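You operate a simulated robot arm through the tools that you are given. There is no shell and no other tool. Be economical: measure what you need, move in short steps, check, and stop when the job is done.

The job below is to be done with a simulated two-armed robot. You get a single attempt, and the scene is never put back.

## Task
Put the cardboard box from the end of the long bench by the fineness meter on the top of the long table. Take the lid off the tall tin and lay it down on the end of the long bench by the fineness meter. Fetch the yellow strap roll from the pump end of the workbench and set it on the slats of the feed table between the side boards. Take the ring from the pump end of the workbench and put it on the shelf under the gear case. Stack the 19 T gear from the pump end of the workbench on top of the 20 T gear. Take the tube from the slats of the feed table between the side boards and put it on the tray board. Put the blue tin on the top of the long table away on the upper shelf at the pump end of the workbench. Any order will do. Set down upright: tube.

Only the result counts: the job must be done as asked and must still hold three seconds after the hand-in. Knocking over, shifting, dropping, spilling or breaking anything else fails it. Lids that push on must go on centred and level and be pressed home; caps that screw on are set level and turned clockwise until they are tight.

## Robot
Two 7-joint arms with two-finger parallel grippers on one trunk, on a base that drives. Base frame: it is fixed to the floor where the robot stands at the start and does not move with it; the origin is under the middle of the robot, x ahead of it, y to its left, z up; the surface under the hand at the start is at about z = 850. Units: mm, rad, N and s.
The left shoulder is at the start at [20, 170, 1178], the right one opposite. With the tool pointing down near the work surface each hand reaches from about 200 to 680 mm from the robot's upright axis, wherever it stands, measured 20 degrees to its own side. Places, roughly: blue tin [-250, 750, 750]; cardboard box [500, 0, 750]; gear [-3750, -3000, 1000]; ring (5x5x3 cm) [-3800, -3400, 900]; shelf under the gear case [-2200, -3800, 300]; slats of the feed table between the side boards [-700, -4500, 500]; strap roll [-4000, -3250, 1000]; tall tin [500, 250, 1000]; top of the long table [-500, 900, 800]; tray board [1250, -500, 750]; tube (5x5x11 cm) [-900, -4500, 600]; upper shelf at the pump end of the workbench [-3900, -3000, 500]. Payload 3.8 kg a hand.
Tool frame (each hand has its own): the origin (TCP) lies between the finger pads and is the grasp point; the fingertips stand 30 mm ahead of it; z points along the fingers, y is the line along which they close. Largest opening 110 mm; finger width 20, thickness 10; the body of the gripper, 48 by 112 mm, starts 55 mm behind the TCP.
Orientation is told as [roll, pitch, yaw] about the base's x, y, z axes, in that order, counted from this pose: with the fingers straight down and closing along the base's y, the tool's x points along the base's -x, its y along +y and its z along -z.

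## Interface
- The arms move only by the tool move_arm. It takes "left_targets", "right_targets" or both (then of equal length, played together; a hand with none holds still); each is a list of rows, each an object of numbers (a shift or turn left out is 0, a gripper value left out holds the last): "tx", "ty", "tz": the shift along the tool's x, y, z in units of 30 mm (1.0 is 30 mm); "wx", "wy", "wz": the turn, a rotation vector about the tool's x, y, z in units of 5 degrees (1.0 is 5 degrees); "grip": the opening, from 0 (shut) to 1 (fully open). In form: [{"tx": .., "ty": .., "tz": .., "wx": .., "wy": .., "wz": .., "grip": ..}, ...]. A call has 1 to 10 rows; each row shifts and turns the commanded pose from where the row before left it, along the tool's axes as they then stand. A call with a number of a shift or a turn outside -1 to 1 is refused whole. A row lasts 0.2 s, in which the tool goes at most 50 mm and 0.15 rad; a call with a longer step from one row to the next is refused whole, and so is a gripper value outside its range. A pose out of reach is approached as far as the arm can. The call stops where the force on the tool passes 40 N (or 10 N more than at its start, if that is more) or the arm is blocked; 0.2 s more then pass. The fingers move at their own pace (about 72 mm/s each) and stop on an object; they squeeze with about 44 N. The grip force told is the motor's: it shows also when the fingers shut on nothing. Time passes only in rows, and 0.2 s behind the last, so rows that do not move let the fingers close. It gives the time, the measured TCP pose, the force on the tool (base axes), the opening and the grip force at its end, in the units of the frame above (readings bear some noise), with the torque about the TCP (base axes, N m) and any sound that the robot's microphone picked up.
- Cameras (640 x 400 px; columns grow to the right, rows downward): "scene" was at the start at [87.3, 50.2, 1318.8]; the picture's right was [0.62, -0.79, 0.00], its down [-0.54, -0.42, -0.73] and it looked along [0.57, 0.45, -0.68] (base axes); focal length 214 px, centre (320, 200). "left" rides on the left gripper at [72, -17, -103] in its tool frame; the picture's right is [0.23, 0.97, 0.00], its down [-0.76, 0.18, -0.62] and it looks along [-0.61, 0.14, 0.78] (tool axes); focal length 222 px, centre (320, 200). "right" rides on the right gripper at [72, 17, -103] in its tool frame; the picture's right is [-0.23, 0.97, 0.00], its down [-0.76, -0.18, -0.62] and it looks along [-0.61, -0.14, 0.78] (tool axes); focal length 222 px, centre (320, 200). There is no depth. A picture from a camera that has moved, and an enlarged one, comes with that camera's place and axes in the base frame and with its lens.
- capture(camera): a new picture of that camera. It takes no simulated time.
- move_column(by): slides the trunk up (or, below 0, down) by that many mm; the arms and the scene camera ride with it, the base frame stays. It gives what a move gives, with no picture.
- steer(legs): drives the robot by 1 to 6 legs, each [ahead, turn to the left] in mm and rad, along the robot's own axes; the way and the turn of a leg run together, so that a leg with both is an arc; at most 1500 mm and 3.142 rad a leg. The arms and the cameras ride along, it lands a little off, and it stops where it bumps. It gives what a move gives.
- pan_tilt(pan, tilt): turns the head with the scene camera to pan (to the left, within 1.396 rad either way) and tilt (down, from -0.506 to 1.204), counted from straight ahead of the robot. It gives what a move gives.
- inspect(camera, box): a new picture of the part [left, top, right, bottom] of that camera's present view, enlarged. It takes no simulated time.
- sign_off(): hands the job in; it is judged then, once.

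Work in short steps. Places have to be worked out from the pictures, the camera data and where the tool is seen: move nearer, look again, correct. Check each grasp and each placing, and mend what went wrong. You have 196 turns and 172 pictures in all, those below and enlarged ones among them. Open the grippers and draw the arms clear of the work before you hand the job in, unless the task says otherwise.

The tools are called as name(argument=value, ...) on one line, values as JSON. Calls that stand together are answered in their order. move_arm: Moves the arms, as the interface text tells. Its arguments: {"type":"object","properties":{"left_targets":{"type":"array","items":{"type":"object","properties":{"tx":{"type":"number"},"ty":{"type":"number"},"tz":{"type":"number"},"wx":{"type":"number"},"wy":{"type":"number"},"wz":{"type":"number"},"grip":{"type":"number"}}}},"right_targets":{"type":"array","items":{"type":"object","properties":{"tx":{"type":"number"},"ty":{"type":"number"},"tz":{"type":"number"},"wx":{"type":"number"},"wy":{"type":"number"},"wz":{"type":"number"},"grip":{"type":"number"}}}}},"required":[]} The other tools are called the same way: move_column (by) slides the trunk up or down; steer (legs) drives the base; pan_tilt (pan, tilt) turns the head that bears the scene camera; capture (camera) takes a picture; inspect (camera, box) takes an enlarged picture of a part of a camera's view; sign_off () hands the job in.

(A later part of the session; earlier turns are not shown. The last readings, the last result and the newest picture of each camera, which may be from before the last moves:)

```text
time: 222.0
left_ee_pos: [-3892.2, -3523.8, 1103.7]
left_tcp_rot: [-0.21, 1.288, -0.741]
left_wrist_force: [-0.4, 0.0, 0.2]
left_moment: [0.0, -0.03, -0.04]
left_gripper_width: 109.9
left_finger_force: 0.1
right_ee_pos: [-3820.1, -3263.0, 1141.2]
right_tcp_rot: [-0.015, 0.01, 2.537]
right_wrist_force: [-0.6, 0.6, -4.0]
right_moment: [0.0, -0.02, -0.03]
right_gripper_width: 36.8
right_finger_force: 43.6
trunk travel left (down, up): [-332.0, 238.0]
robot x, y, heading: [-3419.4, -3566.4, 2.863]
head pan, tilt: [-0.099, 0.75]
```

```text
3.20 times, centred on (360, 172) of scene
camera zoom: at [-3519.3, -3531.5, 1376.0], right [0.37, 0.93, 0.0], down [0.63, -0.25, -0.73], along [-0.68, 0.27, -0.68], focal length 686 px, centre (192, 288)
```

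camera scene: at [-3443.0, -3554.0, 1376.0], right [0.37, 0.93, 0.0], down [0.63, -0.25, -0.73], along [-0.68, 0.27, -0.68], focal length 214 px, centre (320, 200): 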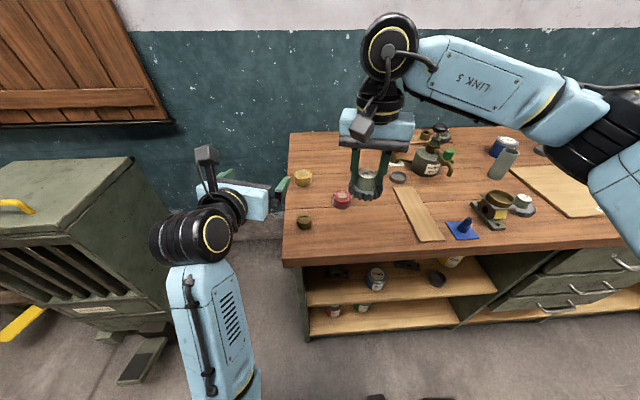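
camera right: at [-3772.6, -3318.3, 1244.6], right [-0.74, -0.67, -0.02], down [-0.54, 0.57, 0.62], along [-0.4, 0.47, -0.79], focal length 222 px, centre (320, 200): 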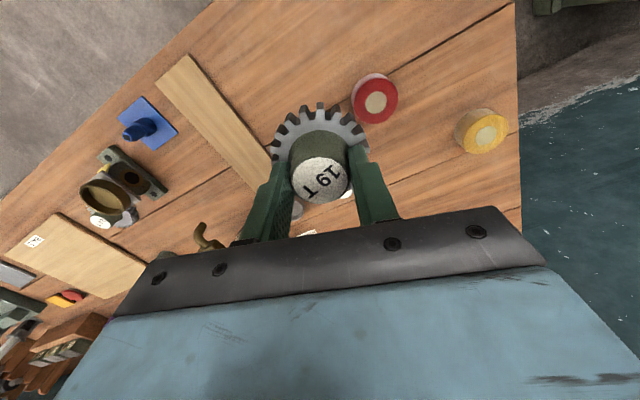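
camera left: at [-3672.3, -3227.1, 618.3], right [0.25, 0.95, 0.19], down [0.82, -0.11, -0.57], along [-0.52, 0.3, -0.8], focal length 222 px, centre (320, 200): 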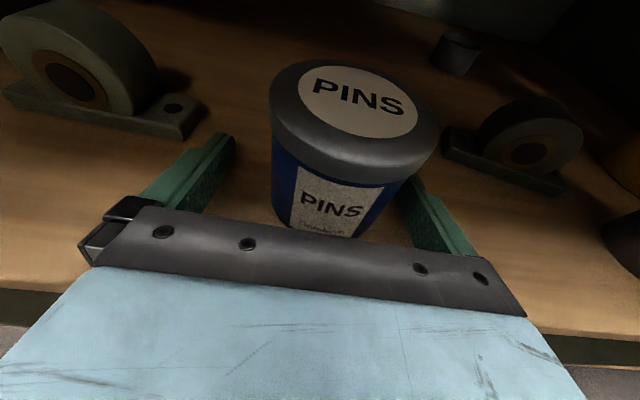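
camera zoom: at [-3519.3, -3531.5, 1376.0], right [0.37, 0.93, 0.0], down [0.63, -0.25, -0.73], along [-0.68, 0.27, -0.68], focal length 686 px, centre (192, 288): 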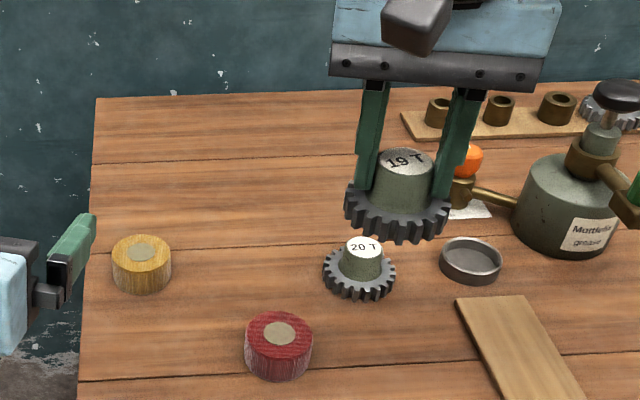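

All views agree: 20 T at [-3952,-3173], hub top z≈939. I move the held gear above it.

move_arm(right_targets=[{"tx": -0.905, "ty": 0.01}, {"tx": -0.905, "ty": 0.01}, {"tx": -0.905, "ty": 0.01}, {"tx": -0.905, "ty": 0.01, "tz": 0.5}, {"tx": -0.905, "ty": 0.01, "tz": 0.7}, {"tx": -0.905, "ty": 0.01, "tz": 0.9}, {"tz": 0.9}, {"tz": 0.9}])

inspect(camera="scene", box=[300, 120, 440, 207])

```text
time: 223.8
left_ee_pos: [-3891.7, -3524.9, 1101.8]
left_tcp_rot: [-0.209, 1.289, -0.738]
left_wrist_force: [-0.7, 0.1, 0.7]
left_moment: [-0.01, -0.03, -0.02]
left_gripper_width: 109.9
left_finger_force: 0.1
right_ee_pos: [-3954.1, -3170.3, 1018.7]
right_tcp_rot: [-0.015, 0.012, 2.537]
right_wrist_force: [0.3, 0.0, -2.2]
right_moment: [0.03, -0.01, 0.0]
right_gripper_width: 37.0
right_finger_force: 43.8
trunk travel left (down, up): [-332.0, 238.0]
robot x, y, heading: [-3423.9, -3566.5, 2.861]
head pan, tilt: [-0.099, 0.75]
```

```text
4.57 times, centred on (370, 164) of scene
camera zoom: at [-3519.7, -3531.9, 1375.9], right [0.37, 0.93, 0.0], down [0.63, -0.25, -0.73], along [-0.68, 0.27, -0.68], focal length 980 px, centre (91, 367)
```

zoom: 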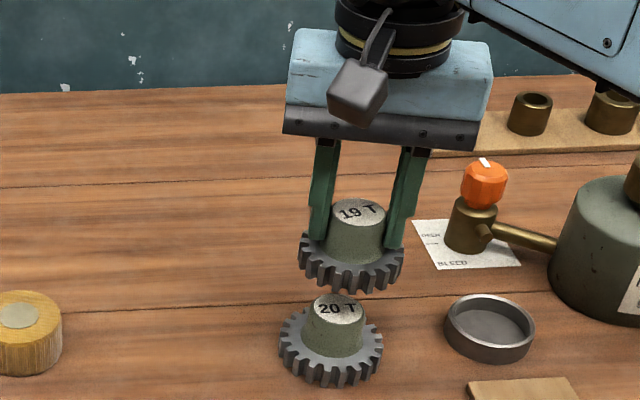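

By the disc edges in one view the upper gear sits ~11 mm too far from the robot. I shift it back 11 mm and lower close.

move_arm(right_targets=[{"tx": 0.36}, {"tz": 0.5}, {}])

inspect(camera="scene", box=[300, 120, 440, 207])

```text
time: 224.6
left_ee_pos: [-3890.9, -3524.6, 1104.1]
left_tcp_rot: [-0.208, 1.288, -0.74]
left_wrist_force: [0.0, 0.5, 0.8]
left_moment: [-0.01, 0.01, 0.0]
left_gripper_width: 110.1
left_finger_force: 0.0
right_ee_pos: [-3943.9, -3175.2, 1005.0]
right_tcp_rot: [-0.015, 0.01, 2.536]
right_wrist_force: [0.8, -0.4, -2.5]
right_moment: [-0.01, 0.02, 0.02]
right_gripper_width: 37.0
right_finger_force: 44.1
trunk travel left (down, up): [-332.0, 238.0]
robot x, y, heading: [-3420.2, -3569.8, 2.859]
head pan, tilt: [-0.099, 0.75]
```

```text
4.57 times, centred on (370, 164) of scene
camera zoom: at [-3519.0, -3532.0, 1376.0], right [0.37, 0.93, 0.0], down [0.63, -0.25, -0.73], along [-0.68, 0.27, -0.68], focal length 980 px, centre (91, 367)
```

zoom: 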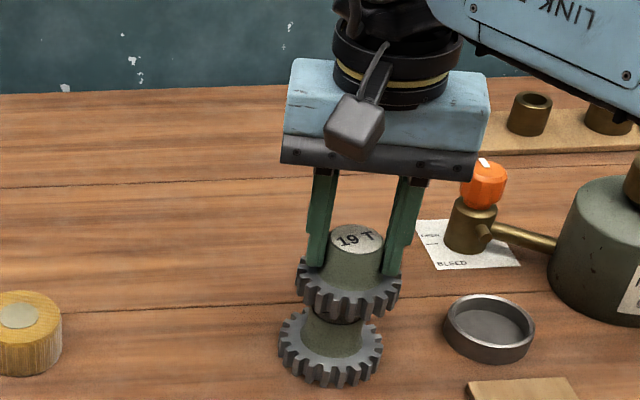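

Aligned now ([-3916,-3190] vs [-3917,-3193] at the front rims). I creep down to contact.

move_arm(right_targets=[{"tz": 0.3}, {"tz": 0.1}, {"tz": 0.1}, {"tz": 0.1}])

```text
time: 225.6
left_ee_pos: [-3890.1, -3526.1, 1104.3]
left_tcp_rot: [-0.209, 1.291, -0.741]
left_wrist_force: [-0.3, 1.0, -0.3]
left_moment: [-0.05, 0.02, -0.01]
left_gripper_width: 110.0
left_finger_force: 0.1
right_ee_pos: [-3944.9, -3175.7, 992.1]
right_tcp_rot: [-0.015, 0.005, 2.536]
right_wrist_force: [-0.6, 2.4, 15.3]
right_moment: [-0.23, 0.21, -0.03]
right_gripper_width: 37.0
right_finger_force: 44.1
trunk travel left (down, up): [-332.0, 238.0]
robot x, y, heading: [-3423.3, -3567.3, 2.858]
head pan, tilt: [-0.099, 0.75]
```

Contact (15 N). I ease, open to ~66 mm and rise.

move_arm(right_targets=[{"tz": -0.08}, {"grip": 0.55}, {"grip": 0.55}, {"tz": -0.5}, {"tz": -1}, {"tz": -1}, {"tz": -1}])

inspect(camera="scene", box=[300, 120, 440, 207])

```text
time: 227.2
left_ee_pos: [-3891.1, -3525.9, 1103.3]
left_tcp_rot: [-0.209, 1.287, -0.74]
left_wrist_force: [-1.1, -0.2, -1.2]
left_moment: [-0.05, -0.01, -0.01]
left_gripper_width: 109.8
left_finger_force: 0.2
right_ee_pos: [-3947.4, -3174.6, 1097.1]
right_tcp_rot: [-0.016, 0.011, 2.534]
right_wrist_force: [0.2, 0.0, -0.8]
right_moment: [-0.01, 0.0, 0.02]
right_gripper_width: 60.3
right_finger_force: 0.1
trunk travel left (down, up): [-332.0, 238.0]
robot x, y, heading: [-3422.2, -3569.2, 2.859]
head pan, tilt: [-0.099, 0.75]
```

```text
4.57 times, centred on (370, 164) of scene
camera zoom: at [-3518.7, -3532.5, 1376.1], right [0.37, 0.93, 0.0], down [0.63, -0.25, -0.73], along [-0.68, 0.27, -0.68], focal length 980 px, centre (91, 367)
```

zoom: 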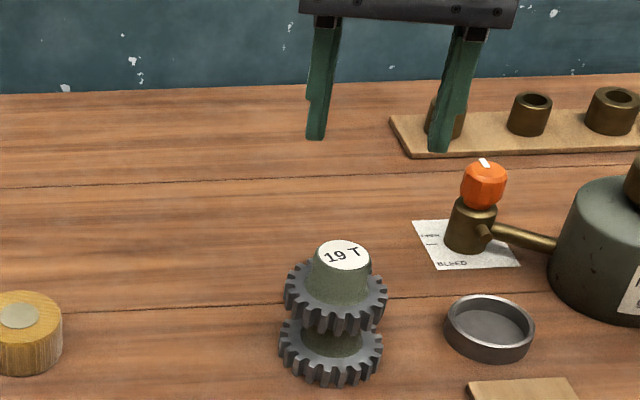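

The gears are stacked well. Next the yellow roll with the right hand: I turn the robot 0.3 left, which carries the hand to about above the roll.

steer(legs=[[0, 0.3]])

capture(camera="right")

```text
time: 228.6
left_ee_pos: [-3883.5, -3664.6, 1103.2]
left_tcp_rot: [-0.206, 1.288, -0.439]
left_wrist_force: [0.6, 0.4, -0.1]
left_moment: [0.01, -0.01, -0.02]
left_gripper_width: 109.9
left_finger_force: 0.1
right_ee_pos: [-4039.2, -3345.8, 1096.2]
right_tcp_rot: [-0.015, 0.011, 2.833]
right_wrist_force: [0.2, 0.6, 1.1]
right_moment: [-0.01, -0.01, -0.03]
right_gripper_width: 60.6
right_finger_force: 0.0
trunk travel left (down, up): [-332.0, 238.0]
robot x, y, heading: [-3426.7, -3568.0, -3.123]
head pan, tilt: [-0.099, 0.75]
```

```text
60 pictures are left
camera right: at [-3977.9, -3385.6, 1200.5], right [-0.51, -0.86, -0.02], down [-0.68, 0.39, 0.62], along [-0.52, 0.33, -0.79], focal length 222 px, centre (320, 200)
```

right: 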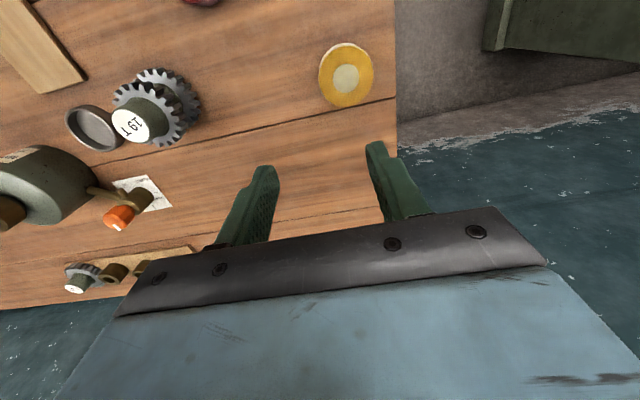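

The yellow roll is at about [-4025,-3383]. I shift over it and descend partway with fingers wide.

move_arm(right_targets=[{"tx": 0.41, "ty": 0.52, "grip": 0.9}, {"tx": 0.41, "ty": 0.52}, {"tz": 1}, {"tz": 1}, {"tz": 1}, {"tz": 1}])

capture(camera="right")

```text
time: 230.0
left_ee_pos: [-3883.9, -3664.8, 1104.2]
left_tcp_rot: [-0.209, 1.288, -0.444]
left_wrist_force: [0.5, 0.1, -0.7]
left_moment: [-0.04, 0.01, 0.01]
left_gripper_width: 109.9
left_finger_force: 0.1
right_ee_pos: [-4023.7, -3381.2, 977.0]
right_tcp_rot: [-0.014, 0.011, 2.832]
right_wrist_force: [-0.9, -0.3, -0.4]
right_moment: [-0.05, -0.03, -0.03]
right_gripper_width: 99.1
right_finger_force: 0.1
trunk travel left (down, up): [-332.0, 238.0]
robot x, y, heading: [-3421.3, -3565.7, -3.129]
head pan, tilt: [-0.099, 0.75]
```

```text
59 pictures are left
camera right: at [-3962.2, -3420.3, 1081.2], right [-0.51, -0.86, -0.02], down [-0.68, 0.39, 0.62], along [-0.52, 0.33, -0.79], focal length 222 px, centre (320, 200)
```

right: 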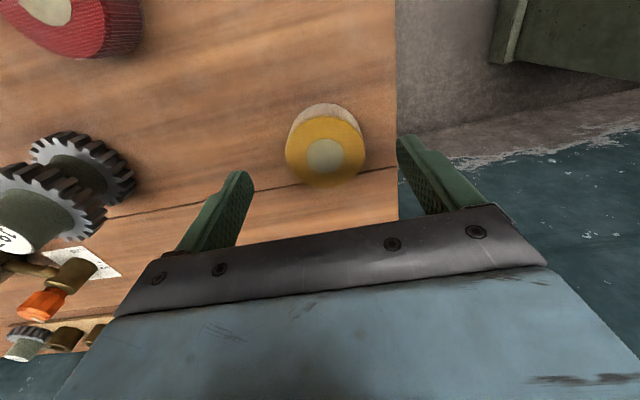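

Centred. Down to z≈934, close, lift.

move_arm(right_targets=[{"tz": 0.72, "ty": 0.06}, {"tz": 0.7}, {"grip": 0}, {"grip": 0}, {"grip": 0}, {"grip": 0}, {"tz": -0.5}, {"tz": -1}, {"tz": -1}, {"tz": -1}])

capture(camera="right")

```text
time: 232.2
left_ee_pos: [-3883.3, -3664.4, 1103.5]
left_tcp_rot: [-0.21, 1.287, -0.442]
left_wrist_force: [-0.1, 0.2, -0.6]
left_moment: [0.02, -0.01, 0.03]
left_gripper_width: 110.0
left_finger_force: 0.0
right_ee_pos: [-4022.5, -3383.4, 1039.7]
right_tcp_rot: [-0.015, 0.012, 2.834]
right_wrist_force: [-0.8, -0.6, -0.3]
right_moment: [0.0, -0.02, -0.01]
right_gripper_width: 58.2
right_finger_force: 44.1
trunk travel left (down, up): [-332.0, 238.0]
robot x, y, heading: [-3423.8, -3569.2, -3.126]
head pan, tilt: [-0.099, 0.75]
```

```text
58 pictures are left
camera right: at [-3961.3, -3422.7, 1142.9], right [-0.51, -0.86, -0.02], down [-0.68, 0.39, 0.62], along [-0.52, 0.33, -0.79], focal length 222 px, centre (320, 200)
```

right: 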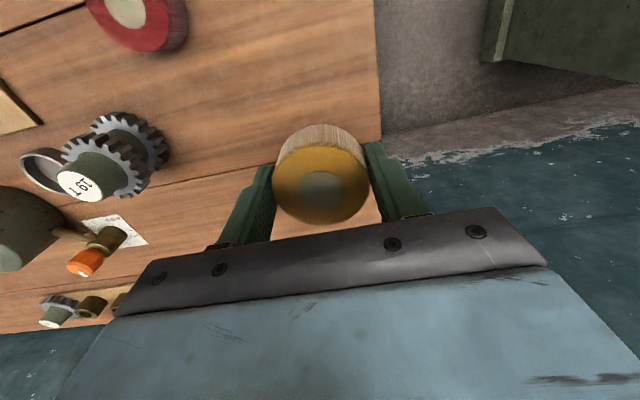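

Yellow roll held (58 mm). I retract it, back off a little, turn right 0.45, and tilt the left hand to about 45° for the ring.

move_arm(right_targets=[{"tz": -1}, {"tz": -1}, {"tx": 1}, {"tx": 1}, {"tx": 1}, {"tx": 1}, {"tx": 1}, {"tx": 1}, {"tx": 1}, {"tx": 1}], left_targets=[{}, {}, {"wy": -0.95}, {"wy": -0.95}, {"wy": -0.95}, {"wy": -0.95}, {"wy": -0.95}, {"wy": -0.95}, {}, {}])

steer(legs=[[-80, 0], [0, -0.45]])

capture(camera="left")

capture(camera="scene")

```text
time: 234.4
left_ee_pos: [-3884.3, -3681.1, 1088.4]
left_tcp_rot: [-0.139, 0.762, -0.317]
left_wrist_force: [-0.1, 0.1, -0.4]
left_moment: [0.0, 0.0, 0.03]
left_gripper_width: 110.1
left_finger_force: 0.1
right_ee_pos: [-3798.7, -3458.6, 1098.8]
right_tcp_rot: [-0.016, 0.01, 2.834]
right_wrist_force: [0.3, -0.4, -1.2]
right_moment: [-0.02, -0.03, 0.0]
right_gripper_width: 58.2
right_finger_force: 44.2
trunk travel left (down, up): [-332.0, 238.0]
robot x, y, heading: [-3422.1, -3566.4, -3.127]
head pan, tilt: [-0.099, 0.75]
```

```text
time: 236.8
left_ee_pos: [-3808.1, -3466.8, 1093.7]
left_tcp_rot: [-0.148, 0.772, -0.777]
left_wrist_force: [0.2, 0.3, 1.2]
left_moment: [0.0, 0.0, 0.04]
left_gripper_width: 110.0
left_finger_force: 0.1
right_ee_pos: [-3631.9, -3303.3, 1101.5]
right_tcp_rot: [-0.015, 0.011, 2.38]
right_wrist_force: [-0.4, -0.1, -0.7]
right_moment: [-0.01, -0.02, -0.01]
right_gripper_width: 58.2
right_finger_force: 44.3
trunk travel left (down, up): [-332.0, 238.0]
robot x, y, heading: [-3343.2, -3566.2, 2.703]
head pan, tilt: [-0.099, 0.75]
```

```text
57 pictures are left
camera left: at [-3794.8, -3480.5, 1219.0], right [0.49, 0.87, 0.05], down [0.87, -0.48, -0.11], along [-0.07, 0.1, -0.99], focal length 222 px, centre (320, 200)
```

left: 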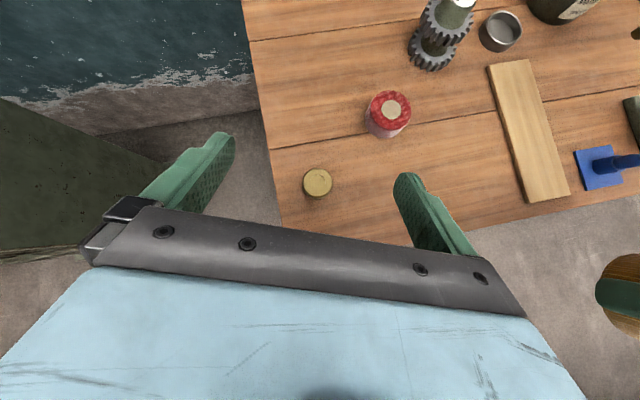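

```text
56 pictures are left
camera scene: at [-3431.2, -3516.0, 1376.0], right [0.51, 0.86, 0.0], down [0.59, -0.35, -0.73], along [-0.63, 0.37, -0.68], focal length 214 px, centre (320, 200)
```

scene: 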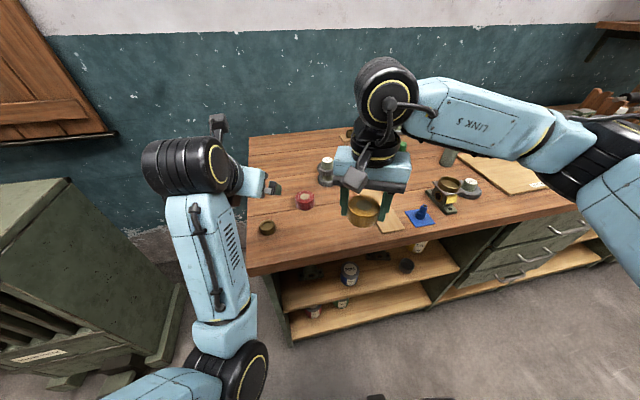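

The ring is at about [-3837,-3442]. I level the left hand's roll and approach it along a 45° line.

move_arm(left_targets=[{"wz": -0.9}, {"wz": -0.9}, {"tx": -0.825, "ty": 0.04}, {"tx": -0.825, "ty": 0.04}, {"tx": -0.825, "ty": 0.04}, {"tx": -0.825, "ty": 0.04}, {"tz": 0.9}, {"tz": 0.9}])

capture(camera="left")

```text
time: 238.6
left_ee_pos: [-3780.8, -3485.6, 981.6]
left_tcp_rot: [-0.029, 0.784, -0.581]
left_wrist_force: [0.2, 0.1, 0.5]
left_moment: [0.01, 0.01, 0.0]
left_gripper_width: 109.9
left_finger_force: 0.1
right_ee_pos: [-3631.1, -3303.7, 1100.3]
right_tcp_rot: [-0.015, 0.01, 2.381]
right_wrist_force: [0.3, 0.1, -0.1]
right_moment: [0.02, -0.01, -0.01]
right_gripper_width: 58.3
right_finger_force: 44.2
trunk travel left (down, up): [-332.0, 238.0]
robot x, y, heading: [-3340.9, -3568.8, 2.703]
head pan, tilt: [-0.099, 0.75]
```

```text
55 pictures are left
camera left: at [-3769.7, -3506.9, 1105.5], right [0.38, 0.91, 0.14], down [0.92, -0.37, -0.1], along [-0.04, 0.17, -0.99], focal length 222 px, centre (320, 200)
```

left: 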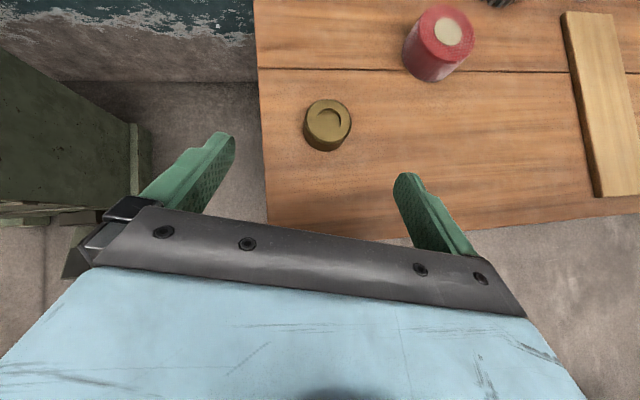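

Aligned. Final approach of 80 mm, then close and lift.

move_arm(left_targets=[{"tz": 0.88, "tx": 0.05, "ty": 0.057}, {"tz": 0.88, "tx": 0.05, "ty": 0.057}, {"tz": 0.88, "tx": 0.05, "ty": 0.057}, {"grip": 0}, {"grip": 0}, {"grip": 0}, {"grip": 0}])

capture(camera="left")

```text
time: 240.2
left_ee_pos: [-3825.2, -3449.4, 929.4]
left_tcp_rot: [-0.019, 0.784, -0.571]
left_wrist_force: [3.6, 2.3, 11.2]
left_moment: [0.43, -0.14, -0.13]
left_gripper_width: 41.0
left_finger_force: 44.0
right_ee_pos: [-3630.7, -3303.8, 1100.5]
right_tcp_rot: [-0.017, 0.008, 2.382]
right_wrist_force: [0.6, -0.1, -0.7]
right_moment: [0.01, 0.0, 0.01]
right_gripper_width: 58.1
right_finger_force: 44.5
trunk travel left (down, up): [-332.0, 238.0]
robot x, y, heading: [-3340.2, -3567.1, 2.702]
head pan, tilt: [-0.099, 0.75]
```

```text
54 pictures are left
camera left: at [-3815.2, -3471.6, 1053.2], right [0.38, 0.91, 0.15], down [0.92, -0.37, -0.1], along [-0.04, 0.17, -0.98], focal length 222 px, centre (320, 200)
```

left: 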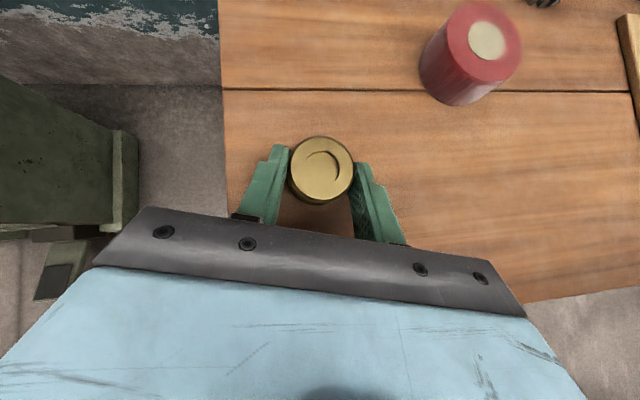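

It grips only a chord (41 mm) near the fingertips. I reopen, move 11 mm further in horizontally, and close again.

move_arm(left_targets=[{"grip": 0.7}, {"grip": 0.7}, {"tz": 0.27, "tx": 0.24}, {"grip": 0}, {"grip": 0}, {"grip": 0}])

capture(camera="left")

```text
time: 241.6
left_ee_pos: [-3834.2, -3442.9, 929.1]
left_tcp_rot: [-0.02, 0.786, -0.576]
left_wrist_force: [4.5, 4.3, 15.9]
left_moment: [0.61, -0.18, -0.13]
left_gripper_width: 41.4
left_finger_force: 44.4
right_ee_pos: [-3629.5, -3302.9, 1100.7]
right_tcp_rot: [-0.015, 0.008, 2.38]
right_wrist_force: [-0.2, -0.9, -1.0]
right_moment: [0.01, 0.02, 0.0]
right_gripper_width: 58.3
right_finger_force: 43.8
trunk travel left (down, up): [-332.0, 238.0]
robot x, y, heading: [-3343.6, -3567.9, 2.7]
head pan, tilt: [-0.099, 0.75]
```

```text
53 pictures are left
camera left: at [-3824.4, -3465.3, 1053.2], right [0.38, 0.91, 0.15], down [0.92, -0.37, -0.1], along [-0.04, 0.17, -0.98], focal length 222 px, centre (320, 200)
```

left: 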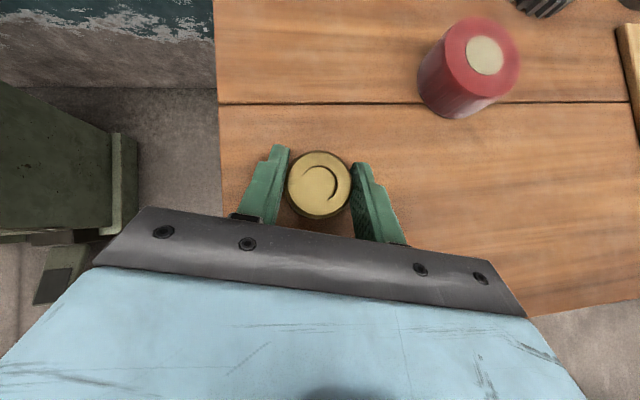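

The ring is about 41 mm wide, so this grip is right. I lift it straight up 180 mm and back the robot away to go to the gear case.

move_arm(left_targets=[{"tx": 0.706, "tz": -0.708}, {"tx": 0.706, "tz": -0.708}, {"tx": 0.706, "tz": -0.708}, {"tx": 0.706, "tz": -0.708}, {"tx": 0.706, "tz": -0.708}, {"tx": 0.706, "tz": -0.708}])

steer(legs=[[-450, 0], [0, 1.9]])

pan_tilt(pan=0.3, tilt=0.5)

capture(camera="scene")

```text
time: 243.2
left_ee_pos: [-3849.3, -3466.5, 1089.4]
left_tcp_rot: [-0.084, 0.744, -0.584]
left_wrist_force: [-0.5, 0.0, -2.1]
left_moment: [0.0, 0.01, 0.05]
left_gripper_width: 41.2
left_finger_force: 44.0
right_ee_pos: [-3632.0, -3303.9, 1099.7]
right_tcp_rot: [-0.017, 0.011, 2.38]
right_wrist_force: [0.1, 0.0, 0.5]
right_moment: [-0.01, -0.02, 0.0]
right_gripper_width: 58.1
right_finger_force: 43.4
trunk travel left (down, up): [-332.0, 238.0]
robot x, y, heading: [-3342.4, -3565.8, 2.704]
head pan, tilt: [-0.099, 0.75]
stopped in row 6 (left hand): the arm was blocked; the commanded pose is now the measured one
```

```text
time: 250.4
left_ee_pos: [-2874.6, -4267.4, 1089.8]
left_tcp_rot: [-0.084, 0.745, 1.315]
left_wrist_force: [0.1, 0.0, -2.5]
left_moment: [0.02, -0.01, 0.01]
left_gripper_width: 41.1
left_finger_force: 43.7
right_ee_pos: [-3096.7, -4114.8, 1100.6]
right_tcp_rot: [-0.017, 0.011, -2.003]
right_wrist_force: [-0.2, -0.3, -0.7]
right_moment: [0.01, 0.01, 0.04]
right_gripper_width: 58.1
right_finger_force: 44.2
trunk travel left (down, up): [-332.0, 238.0]
robot x, y, heading: [-2941.3, -3754.3, -1.681]
head pan, tilt: [-0.099, 0.75]
```

```text
time: 251.3
left_ee_pos: [-2871.4, -4267.4, 1089.8]
left_tcp_rot: [-0.086, 0.745, 1.315]
left_wrist_force: [0.4, 0.7, -1.5]
left_moment: [0.03, 0.01, 0.03]
left_gripper_width: 40.8
left_finger_force: 43.7
right_ee_pos: [-3097.1, -4115.4, 1100.3]
right_tcp_rot: [-0.015, 0.011, -2.004]
right_wrist_force: [-1.4, 0.3, -1.2]
right_moment: [0.0, -0.01, 0.0]
right_gripper_width: 58.0
right_finger_force: 43.9
trunk travel left (down, up): [-332.0, 238.0]
robot x, y, heading: [-2938.0, -3754.7, -1.682]
head pan, tilt: [0.3, 0.499]
```

```text
52 pictures are left
camera scene: at [-2924.9, -3865.7, 1397.9], right [-0.98, -0.19, 0.0], down [-0.09, 0.47, -0.88], along [0.17, -0.86, -0.48], focal length 214 px, centre (320, 200)
```

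scene: 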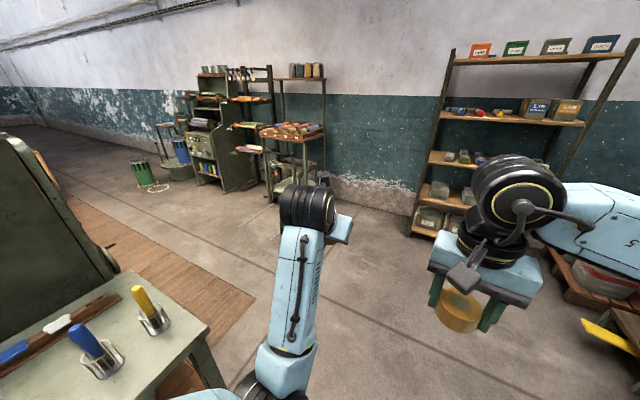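

The gear case should be to my left; I look that way.

pan_tilt(pan=1.39, tilt=0.55)

capture(camera="scene")

```text
time: 252.6
left_ee_pos: [-2872.9, -4267.2, 1090.2]
left_tcp_rot: [-0.086, 0.744, 1.314]
left_wrist_force: [0.2, -1.1, -2.2]
left_moment: [0.01, 0.01, 0.01]
left_gripper_width: 41.0
left_finger_force: 43.6
right_ee_pos: [-3096.7, -4113.6, 1099.6]
right_tcp_rot: [-0.015, 0.011, -2.004]
right_wrist_force: [-0.7, 0.5, -0.7]
right_moment: [0.0, 0.0, 0.0]
right_gripper_width: 57.9
right_finger_force: 43.2
trunk travel left (down, up): [-332.0, 238.0]
robot x, y, heading: [-2940.8, -3754.5, -1.678]
head pan, tilt: [1.389, 0.55]
```

```text
51 pictures are left
camera scene: at [-2856.0, -3802.2, 1393.4], right [-0.29, -0.96, 0.0], down [-0.5, 0.15, -0.85], along [0.82, -0.25, -0.52], focal length 214 px, centre (320, 200)
```

scene: 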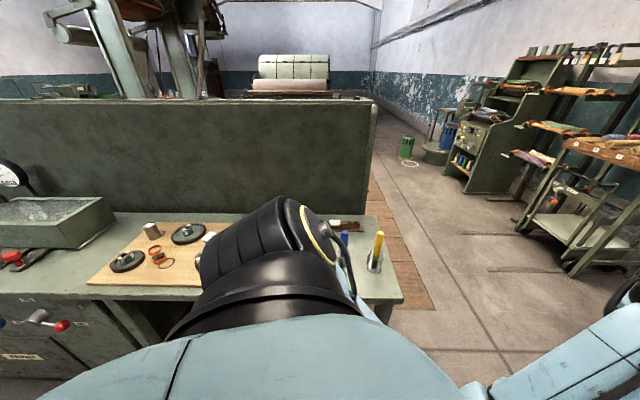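

That desk with the tall back panel is the gear-case stand. I turn to face it, back off 250 mm and look underneath.

steer(legs=[[0, 1.39], [-250, 0]])

pan_tilt(pan=0, tilt=0.6)

capture(camera="scene")

```text
time: 257.8
left_ee_pos: [-2659.3, -3710.9, 1090.3]
left_tcp_rot: [-0.086, 0.748, 2.698]
left_wrist_force: [-0.8, 0.6, -2.0]
left_moment: [-0.02, -0.02, 0.03]
left_gripper_width: 41.0
left_finger_force: 44.8
right_ee_pos: [-2853.0, -3902.6, 1101.6]
right_tcp_rot: [-0.014, 0.012, -0.622]
right_wrist_force: [0.1, 0.2, -0.5]
right_moment: [-0.02, -0.04, -0.01]
right_gripper_width: 57.8
right_finger_force: 43.7
trunk travel left (down, up): [-332.0, 238.0]
robot x, y, heading: [-3177.5, -3679.7, -0.298]
head pan, tilt: [1.389, 0.55]
```

```text
time: 259.4
left_ee_pos: [-2658.8, -3709.8, 1090.2]
left_tcp_rot: [-0.085, 0.744, 2.696]
left_wrist_force: [-0.8, 0.2, -1.9]
left_moment: [0.01, 0.01, 0.02]
left_gripper_width: 41.1
left_finger_force: 44.2
right_ee_pos: [-2851.7, -3903.3, 1099.9]
right_tcp_rot: [-0.017, 0.01, -0.622]
right_wrist_force: [-0.4, -0.1, 0.4]
right_moment: [0.0, 0.01, -0.02]
right_gripper_width: 58.1
right_finger_force: 43.7
trunk travel left (down, up): [-332.0, 238.0]
robot x, y, heading: [-3176.4, -3685.0, -0.302]
head pan, tilt: [0.0, 0.6]
```

```text
50 pictures are left
camera scene: at [-3070.0, -3714.7, 1388.9], right [-0.29, -0.96, 0.0], down [-0.54, 0.17, -0.82], along [0.79, -0.24, -0.57], focal length 214 px, centre (320, 200)
```

scene: 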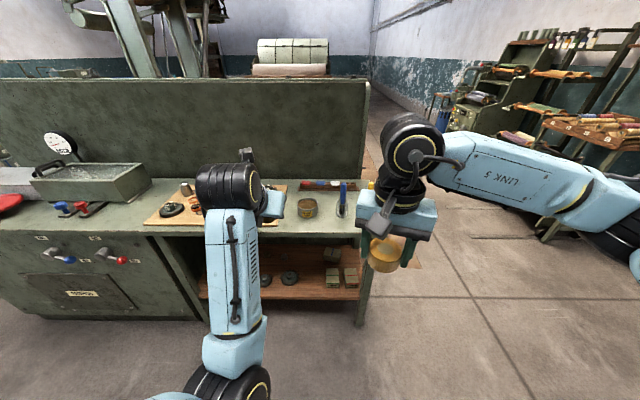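

inspect(camera="scene", box=[180, 190, 380, 315])

```text
3.20 times, centred on (280, 252) of scene
camera zoom: at [-3070.0, -3714.7, 1388.9], right [-0.29, -0.96, 0.0], down [-0.54, 0.17, -0.82], along [0.79, -0.24, -0.57], focal length 686 px, centre (448, 32)
```

zoom: 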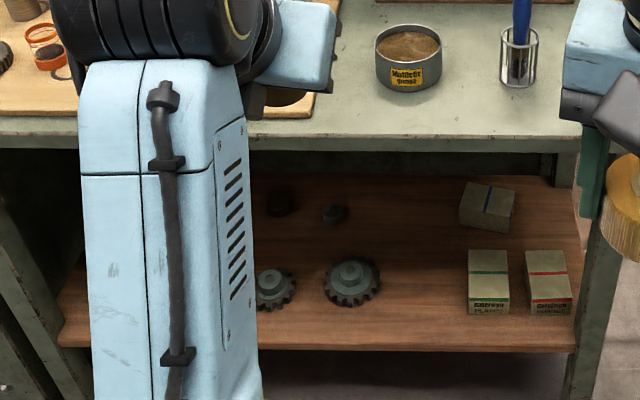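

The shelf holds two gears at left and small boxes at right, with a free gap between. I shift the left hand right by ~85 mm, lower the trunk 330 mm, and look again to triangulate.

move_arm(left_targets=[{"ty": 0.97}, {"ty": 0.97}, {"ty": 0.97}])

move_column(by=-300)

capture(camera="scene")

capture(camera="left")

```text
time: 260.4
left_ee_pos: [-2660.9, -3710.1, 1077.6]
left_tcp_rot: [-0.168, 0.731, 2.676]
left_wrist_force: [0.3, 0.0, -2.3]
left_moment: [0.02, 0.01, 0.0]
left_gripper_width: 41.4
left_finger_force: 43.7
left hand out of reach, approached as far as the arm can: row 2, 3
right_ee_pos: [-2852.8, -3903.2, 1099.7]
right_tcp_rot: [-0.016, 0.011, -0.624]
right_wrist_force: [-0.2, 0.3, -1.5]
right_moment: [0.01, -0.01, 0.01]
right_gripper_width: 57.9
right_finger_force: 43.7
trunk travel left (down, up): [-332.0, 238.0]
robot x, y, heading: [-3176.1, -3682.7, -0.298]
head pan, tilt: [0.0, 0.6]
stopped in row 3 (left hand): the arm was blocked; the commanded pose is now the measured one
```

```text
time: 263.4
left_ee_pos: [-2662.5, -3710.0, 778.3]
left_tcp_rot: [-0.168, 0.737, 2.675]
left_wrist_force: [-0.6, -1.2, -1.7]
left_moment: [0.01, 0.04, 0.0]
left_gripper_width: 40.9
left_finger_force: 44.0
right_ee_pos: [-2851.9, -3901.6, 800.4]
right_tcp_rot: [-0.015, 0.011, -0.621]
right_wrist_force: [-0.3, 0.1, -0.1]
right_moment: [-0.04, -0.01, 0.01]
right_gripper_width: 58.0
right_finger_force: 44.3
trunk travel left (down, up): [-32.0, 538.0]
robot x, y, heading: [-3173.3, -3680.9, -0.301]
head pan, tilt: [0.0, 0.6]
```

```text
48 pictures are left
camera scene: at [-3070.1, -3714.8, 1089.0], right [-0.29, -0.96, 0.0], down [-0.54, 0.17, -0.83], along [0.79, -0.24, -0.56], focal length 214 px, centre (320, 200)
```

scene: 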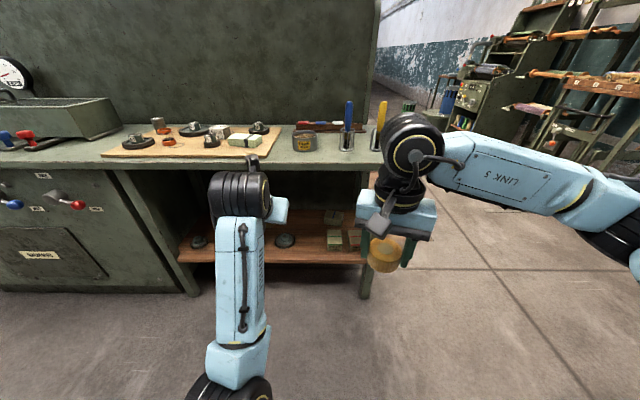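

```text
47 pictures are left
camera left: at [-2677.4, -3701.5, 904.5], right [-0.18, -0.98, 0.03], down [-0.98, 0.18, -0.08], along [0.07, -0.05, -1.0], focal length 222 px, centre (320, 200)
```

left: 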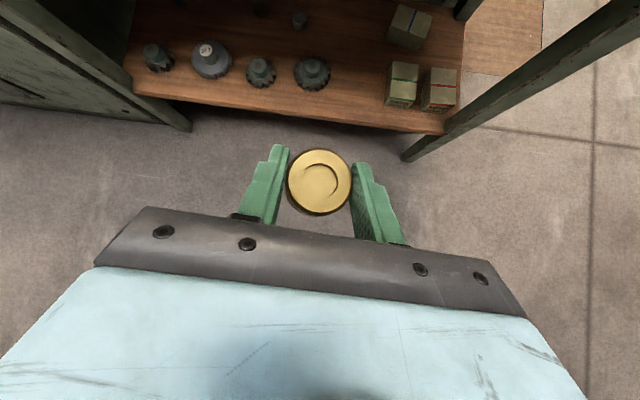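

Triangulation: shelf z≈285, its front edge 77 mm behind the desk edge (desk top z≈835); free gap at about [-2368,-3884]. I first lower the left hand 300 mm outside the desk and see how the arm behaves.

move_arm(left_targets=[{"tx": -0.678, "tz": 0.73}, {"tx": -0.678, "tz": 0.73}, {"tx": -0.678, "tz": 0.73}, {"tx": -0.678, "tz": 0.73}, {"tx": -0.678, "tz": 0.73}, {"tx": -0.678, "tz": 0.73}, {"tx": -0.678, "tz": 0.73}, {"tx": -0.678, "tz": 0.73}, {"tx": -0.678, "tz": 0.73}, {"tx": -0.678, "tz": 0.73}])

```text
time: 265.6
left_ee_pos: [-2646.2, -3668.6, 481.4]
left_tcp_rot: [-0.186, 0.733, 2.661]
left_wrist_force: [-0.5, 0.0, -2.0]
left_moment: [-0.03, 0.04, 0.03]
left_gripper_width: 40.7
left_finger_force: 43.9
right_ee_pos: [-2850.4, -3901.3, 799.7]
right_tcp_rot: [-0.019, 0.014, -0.623]
right_wrist_force: [0.6, 0.0, -0.6]
right_moment: [0.0, -0.04, -0.02]
right_gripper_width: 58.1
right_finger_force: 44.6
trunk travel left (down, up): [-32.0, 538.0]
robot x, y, heading: [-3177.3, -3685.8, -0.3]
head pan, tilt: [0.0, 0.6]
```

It tracks. I level the roll and continue down/forward.

move_arm(left_targets=[{"wz": -0.9}, {"wz": -0.9}, {"tx": 0.3, "tz": 0.9}, {"tx": 0.3, "tz": 0.9}, {"tx": 0.3, "tz": 0.9}, {"tx": -0.4, "tz": 0.9}, {"tx": -0.5, "tz": 0.6}])

capture(camera="left")

```text
time: 267.1
left_ee_pos: [-2568.0, -3691.9, 387.0]
left_tcp_rot: [-0.028, 0.748, 2.887]
left_wrist_force: [-0.3, -0.4, -1.8]
left_moment: [0.02, -0.01, 0.04]
left_gripper_width: 41.0
left_finger_force: 44.0
right_ee_pos: [-2851.9, -3902.9, 799.9]
right_tcp_rot: [-0.016, 0.011, -0.622]
right_wrist_force: [0.1, 0.0, -0.5]
right_moment: [0.0, -0.01, 0.01]
right_gripper_width: 58.1
right_finger_force: 43.6
trunk travel left (down, up): [-32.0, 538.0]
robot x, y, heading: [-3172.6, -3682.0, -0.303]
head pan, tilt: [0.0, 0.6]
```

```text
46 pictures are left
camera left: at [-2582.9, -3671.5, 512.5], right [-0.07, -0.99, 0.14], down [-1.0, 0.06, -0.06], along [0.05, -0.14, -0.99], focal length 222 px, centre (320, 200)
```

left: 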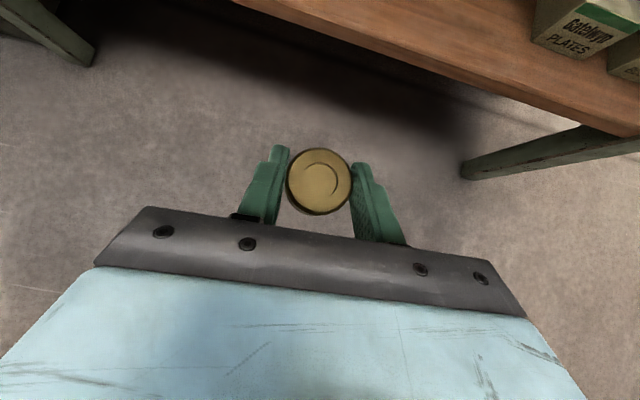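

Level now. The target is ahead-right: I turn right 0.15 and drive in 140 mm, then check.

steer(legs=[[0, -0.15], [140, 0]])

capture(camera="left")

```text
time: 269.1
left_ee_pos: [-2449.0, -3837.1, 390.0]
left_tcp_rot: [-0.028, 0.75, 2.743]
left_wrist_force: [0.8, 0.6, -1.3]
left_moment: [-0.02, 0.03, -0.02]
left_gripper_width: 40.6
left_finger_force: 44.1
right_ee_pos: [-2763.7, -4005.4, 800.6]
right_tcp_rot: [-0.016, 0.011, -0.766]
right_wrist_force: [-0.2, -0.3, -0.9]
right_moment: [0.02, 0.0, 0.02]
right_gripper_width: 58.0
right_finger_force: 43.7
trunk travel left (down, up): [-32.0, 538.0]
robot x, y, heading: [-3049.9, -3742.8, -0.443]
head pan, tilt: [0.0, 0.6]
```

```text
45 pictures are left
camera left: at [-2461.1, -3816.4, 515.3], right [-0.21, -0.97, 0.14], down [-0.98, 0.2, -0.07], along [0.04, -0.15, -0.99], focal length 222 px, centre (320, 200)
```

left: 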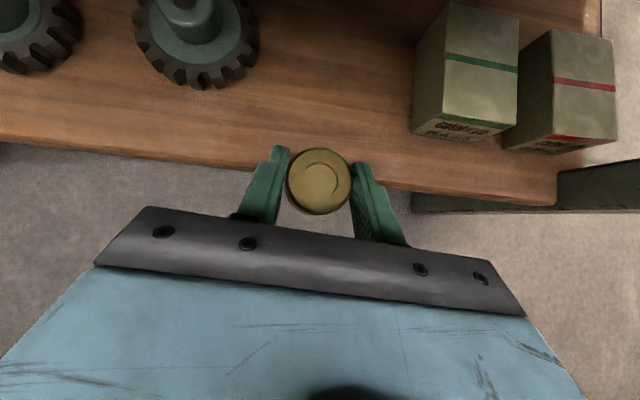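

The free gap is right ahead. I drive 80 mm further and lower toward the shelf.

steer(legs=[[80, 0]])

move_arm(left_targets=[{"tx": -0.6, "tz": 0.6}, {"tx": -0.5, "tz": 0.5}])

capture(camera="left")

```text
time: 270.1
left_ee_pos: [-2378.7, -3871.1, 390.4]
left_tcp_rot: [-0.03, 0.751, 2.744]
left_wrist_force: [0.1, -0.3, -2.2]
left_moment: [0.01, 0.0, 0.01]
left_gripper_width: 40.9
left_finger_force: 43.7
right_ee_pos: [-2692.9, -4041.1, 799.1]
right_tcp_rot: [-0.017, 0.012, -0.767]
right_wrist_force: [-0.2, 0.1, -1.1]
right_moment: [-0.03, -0.05, 0.01]
right_gripper_width: 57.9
right_finger_force: 43.7
trunk travel left (down, up): [-32.0, 538.0]
robot x, y, heading: [-2980.0, -3777.7, -0.446]
head pan, tilt: [0.0, 0.6]
```

```text
time: 270.8
left_ee_pos: [-2379.4, -3869.7, 364.1]
left_tcp_rot: [-0.028, 0.751, 2.744]
left_wrist_force: [0.3, 0.1, -1.6]
left_moment: [0.01, 0.0, -0.02]
left_gripper_width: 41.0
left_finger_force: 44.0
left hand out of reach, approached as far as the arm can: row 2
right_ee_pos: [-2692.3, -4040.3, 800.5]
right_tcp_rot: [-0.014, 0.011, -0.766]
right_wrist_force: [0.5, 0.5, -1.1]
right_moment: [0.03, 0.0, 0.04]
right_gripper_width: 58.0
right_finger_force: 43.8
trunk travel left (down, up): [-32.0, 538.0]
robot x, y, heading: [-2983.5, -3776.9, -0.445]
head pan, tilt: [0.0, 0.6]
```

```text
44 pictures are left
camera left: at [-2390.6, -3848.5, 489.0], right [-0.21, -0.97, 0.14], down [-0.98, 0.2, -0.07], along [0.04, -0.15, -0.99], focal length 222 px, centre (320, 200)
```

left: 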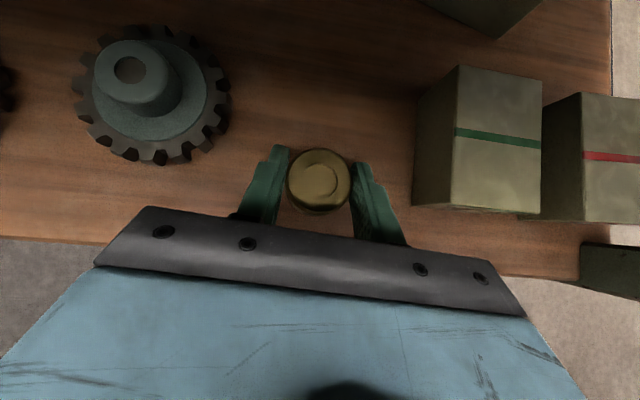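

Well placed in the gap. I lower with the trunk the last 30 mm.

move_column(by=-30)

inspect(camera="left", box=[200, 100, 440, 250])

```text
time: 271.5
left_ee_pos: [-2378.0, -3871.8, 335.3]
left_tcp_rot: [-0.029, 0.754, 2.743]
left_wrist_force: [1.8, -1.3, 4.4]
left_moment: [-0.13, -0.15, 0.04]
left_gripper_width: 41.1
left_finger_force: 44.1
right_ee_pos: [-2692.0, -4040.0, 770.1]
right_tcp_rot: [-0.016, 0.012, -0.768]
right_wrist_force: [-0.5, -0.2, 0.1]
right_moment: [-0.01, -0.02, -0.01]
right_gripper_width: 58.0
right_finger_force: 44.1
trunk travel left (down, up): [-2.0, 568.0]
robot x, y, heading: [-2979.8, -3776.0, -0.443]
head pan, tilt: [0.0, 0.6]
```

```text
2.67 times, centred on (320, 175) of left
camera zoom: at [-2389.9, -3848.5, 460.5], right [-0.21, -0.97, 0.13], down [-0.98, 0.2, -0.07], along [0.04, -0.15, -0.99], focal length 592 px, centre (320, 267)
```

zoom: 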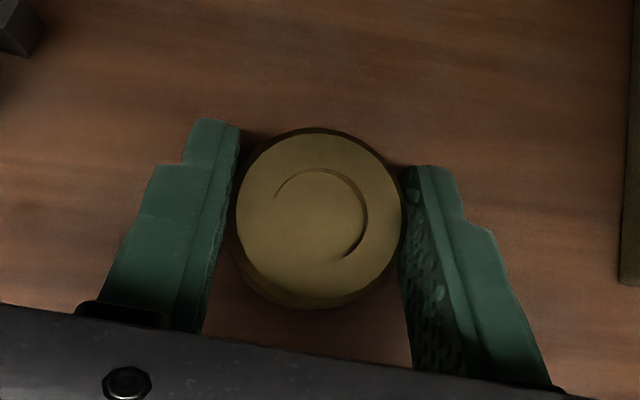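

Contact is just made. I open the fingers, lift straight up with the trunk, and back out.

move_arm(left_targets=[{"grip": 0.6}, {"grip": 0.6}])

move_column(by=70)

capture(camera="left")

```text
time: 272.1
left_ee_pos: [-2378.4, -3869.3, 334.3]
left_tcp_rot: [-0.029, 0.752, 2.745]
left_wrist_force: [-1.3, 6.8, 10.6]
left_moment: [-0.12, 0.03, 0.01]
left_gripper_width: 62.5
left_finger_force: 0.0
right_ee_pos: [-2693.6, -4039.1, 770.3]
right_tcp_rot: [-0.015, 0.009, -0.766]
right_wrist_force: [-0.2, 0.0, -1.7]
right_moment: [0.03, 0.02, 0.01]
right_gripper_width: 58.1
right_finger_force: 44.2
trunk travel left (down, up): [-2.0, 568.0]
robot x, y, heading: [-2982.5, -3774.1, -0.442]
head pan, tilt: [0.0, 0.6]
```

```text
time: 273.2
left_ee_pos: [-2379.3, -3869.7, 404.2]
left_tcp_rot: [-0.028, 0.749, 2.744]
left_wrist_force: [-0.7, -0.1, 0.2]
left_moment: [0.0, 0.0, -0.01]
left_gripper_width: 66.1
left_finger_force: 0.1
right_ee_pos: [-2692.3, -4040.7, 840.0]
right_tcp_rot: [-0.016, 0.01, -0.765]
right_wrist_force: [-0.2, 0.3, -0.5]
right_moment: [0.02, -0.02, -0.01]
right_gripper_width: 57.9
right_finger_force: 44.3
trunk travel left (down, up): [-72.0, 498.0]
robot x, y, heading: [-2979.4, -3779.0, -0.437]
head pan, tilt: [0.0, 0.6]
```

```text
42 pictures are left
camera left: at [-2390.7, -3848.1, 528.8], right [-0.21, -0.97, 0.13], down [-0.98, 0.2, -0.07], along [0.04, -0.15, -0.99], focal length 222 px, centre (320, 200)
```

left: 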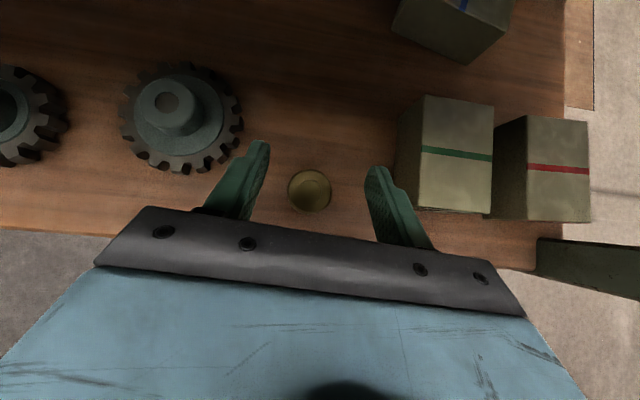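

The ring sits on the shelf. I back out, raise the trunk, and drive to around the south end of the desk to look toward the feed table.

steer(legs=[[-300, 0]])

move_column(by=330)

steer(legs=[[0, -0.9], [1150, 0], [0, 0.95]])

pan_tilt(pan=0, tilt=0.35)

capture(camera="scene")

```text
time: 275.2
left_ee_pos: [-2653.8, -3741.1, 403.3]
left_tcp_rot: [-0.029, 0.75, 2.743]
left_wrist_force: [-0.8, 0.1, -0.1]
left_moment: [0.01, -0.03, 0.02]
left_gripper_width: 65.8
left_finger_force: 0.1
right_ee_pos: [-2966.7, -3909.4, 840.7]
right_tcp_rot: [-0.017, 0.012, -0.769]
right_wrist_force: [-0.3, -0.2, -1.0]
right_moment: [0.0, 0.01, 0.02]
right_gripper_width: 57.8
right_finger_force: 43.8
trunk travel left (down, up): [-72.0, 498.0]
robot x, y, heading: [-3254.9, -3642.9, -0.448]
head pan, tilt: [0.0, 0.6]
```

```text
time: 278.5
left_ee_pos: [-2653.2, -3740.4, 733.6]
left_tcp_rot: [-0.029, 0.75, 2.743]
left_wrist_force: [-0.2, 0.0, 0.6]
left_moment: [0.02, 0.0, -0.01]
left_gripper_width: 65.8
left_finger_force: 0.0
right_ee_pos: [-2966.6, -3910.5, 1169.9]
right_tcp_rot: [-0.014, 0.01, -0.768]
right_wrist_force: [-0.1, -0.5, -1.0]
right_moment: [0.04, 0.02, -0.01]
right_gripper_width: 57.8
right_finger_force: 44.3
trunk travel left (down, up): [-402.0, 168.0]
robot x, y, heading: [-3254.5, -3643.3, -0.442]
head pan, tilt: [0.0, 0.6]
```

```text
time: 289.1
left_ee_pos: [-2390.4, -4827.7, 733.4]
left_tcp_rot: [-0.03, 0.75, 2.791]
left_wrist_force: [0.3, -0.2, 0.0]
left_moment: [-0.01, 0.01, 0.01]
left_gripper_width: 66.1
left_finger_force: 0.0
right_ee_pos: [-2695.3, -5012.4, 1169.8]
right_tcp_rot: [-0.016, 0.01, -0.719]
right_wrist_force: [0.4, 0.8, -0.9]
right_moment: [0.01, -0.02, 0.01]
right_gripper_width: 58.3
right_finger_force: 43.7
trunk travel left (down, up): [-402.0, 168.0]
robot x, y, heading: [-2999.4, -4759.4, -0.397]
head pan, tilt: [0.0, 0.6]
```

```text
time: 289.9
left_ee_pos: [-2390.5, -4827.8, 734.1]
left_tcp_rot: [-0.029, 0.751, 2.79]
left_wrist_force: [0.8, 0.3, -0.2]
left_moment: [0.0, 0.01, 0.02]
left_gripper_width: 65.9
left_finger_force: 0.0
right_ee_pos: [-2695.3, -5012.7, 1169.9]
right_tcp_rot: [-0.015, 0.009, -0.719]
right_wrist_force: [-0.2, 0.7, -0.8]
right_moment: [0.01, 0.0, -0.01]
right_gripper_width: 57.8
right_finger_force: 44.0
trunk travel left (down, up): [-402.0, 168.0]
robot x, y, heading: [-2997.3, -4762.9, -0.396]
head pan, tilt: [0.0, 0.351]
```

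```text
41 pictures are left
camera scene: at [-2889.1, -4806.7, 1481.6], right [-0.39, -0.92, 0.0], down [-0.32, 0.13, -0.94], along [0.87, -0.36, -0.34], focal length 214 px, centre (320, 200)
```

scene: 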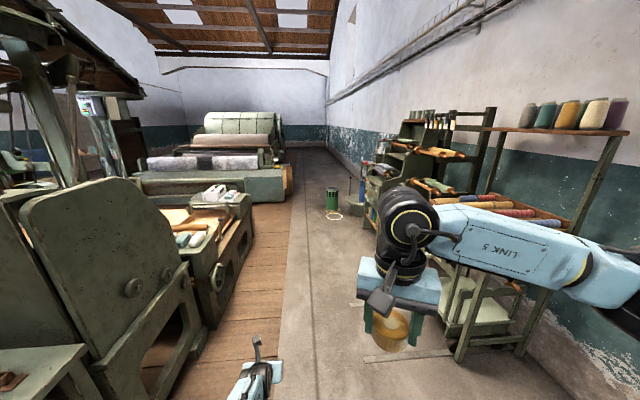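

inspect(camera="scene", box=[100, 150, 300, 290])

```text
2.86 times, centred on (200, 220) of scene
camera zoom: at [-2889.1, -4806.7, 1481.6], right [-0.39, -0.92, 0.0], down [-0.32, 0.13, -0.94], along [0.87, -0.36, -0.34], focal length 613 px, centre (663, 143)
```

zoom: 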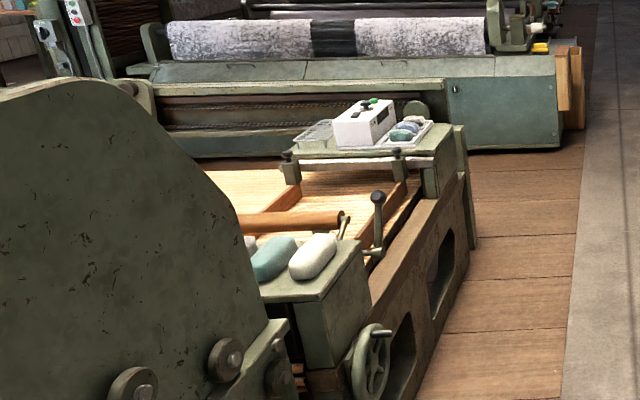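

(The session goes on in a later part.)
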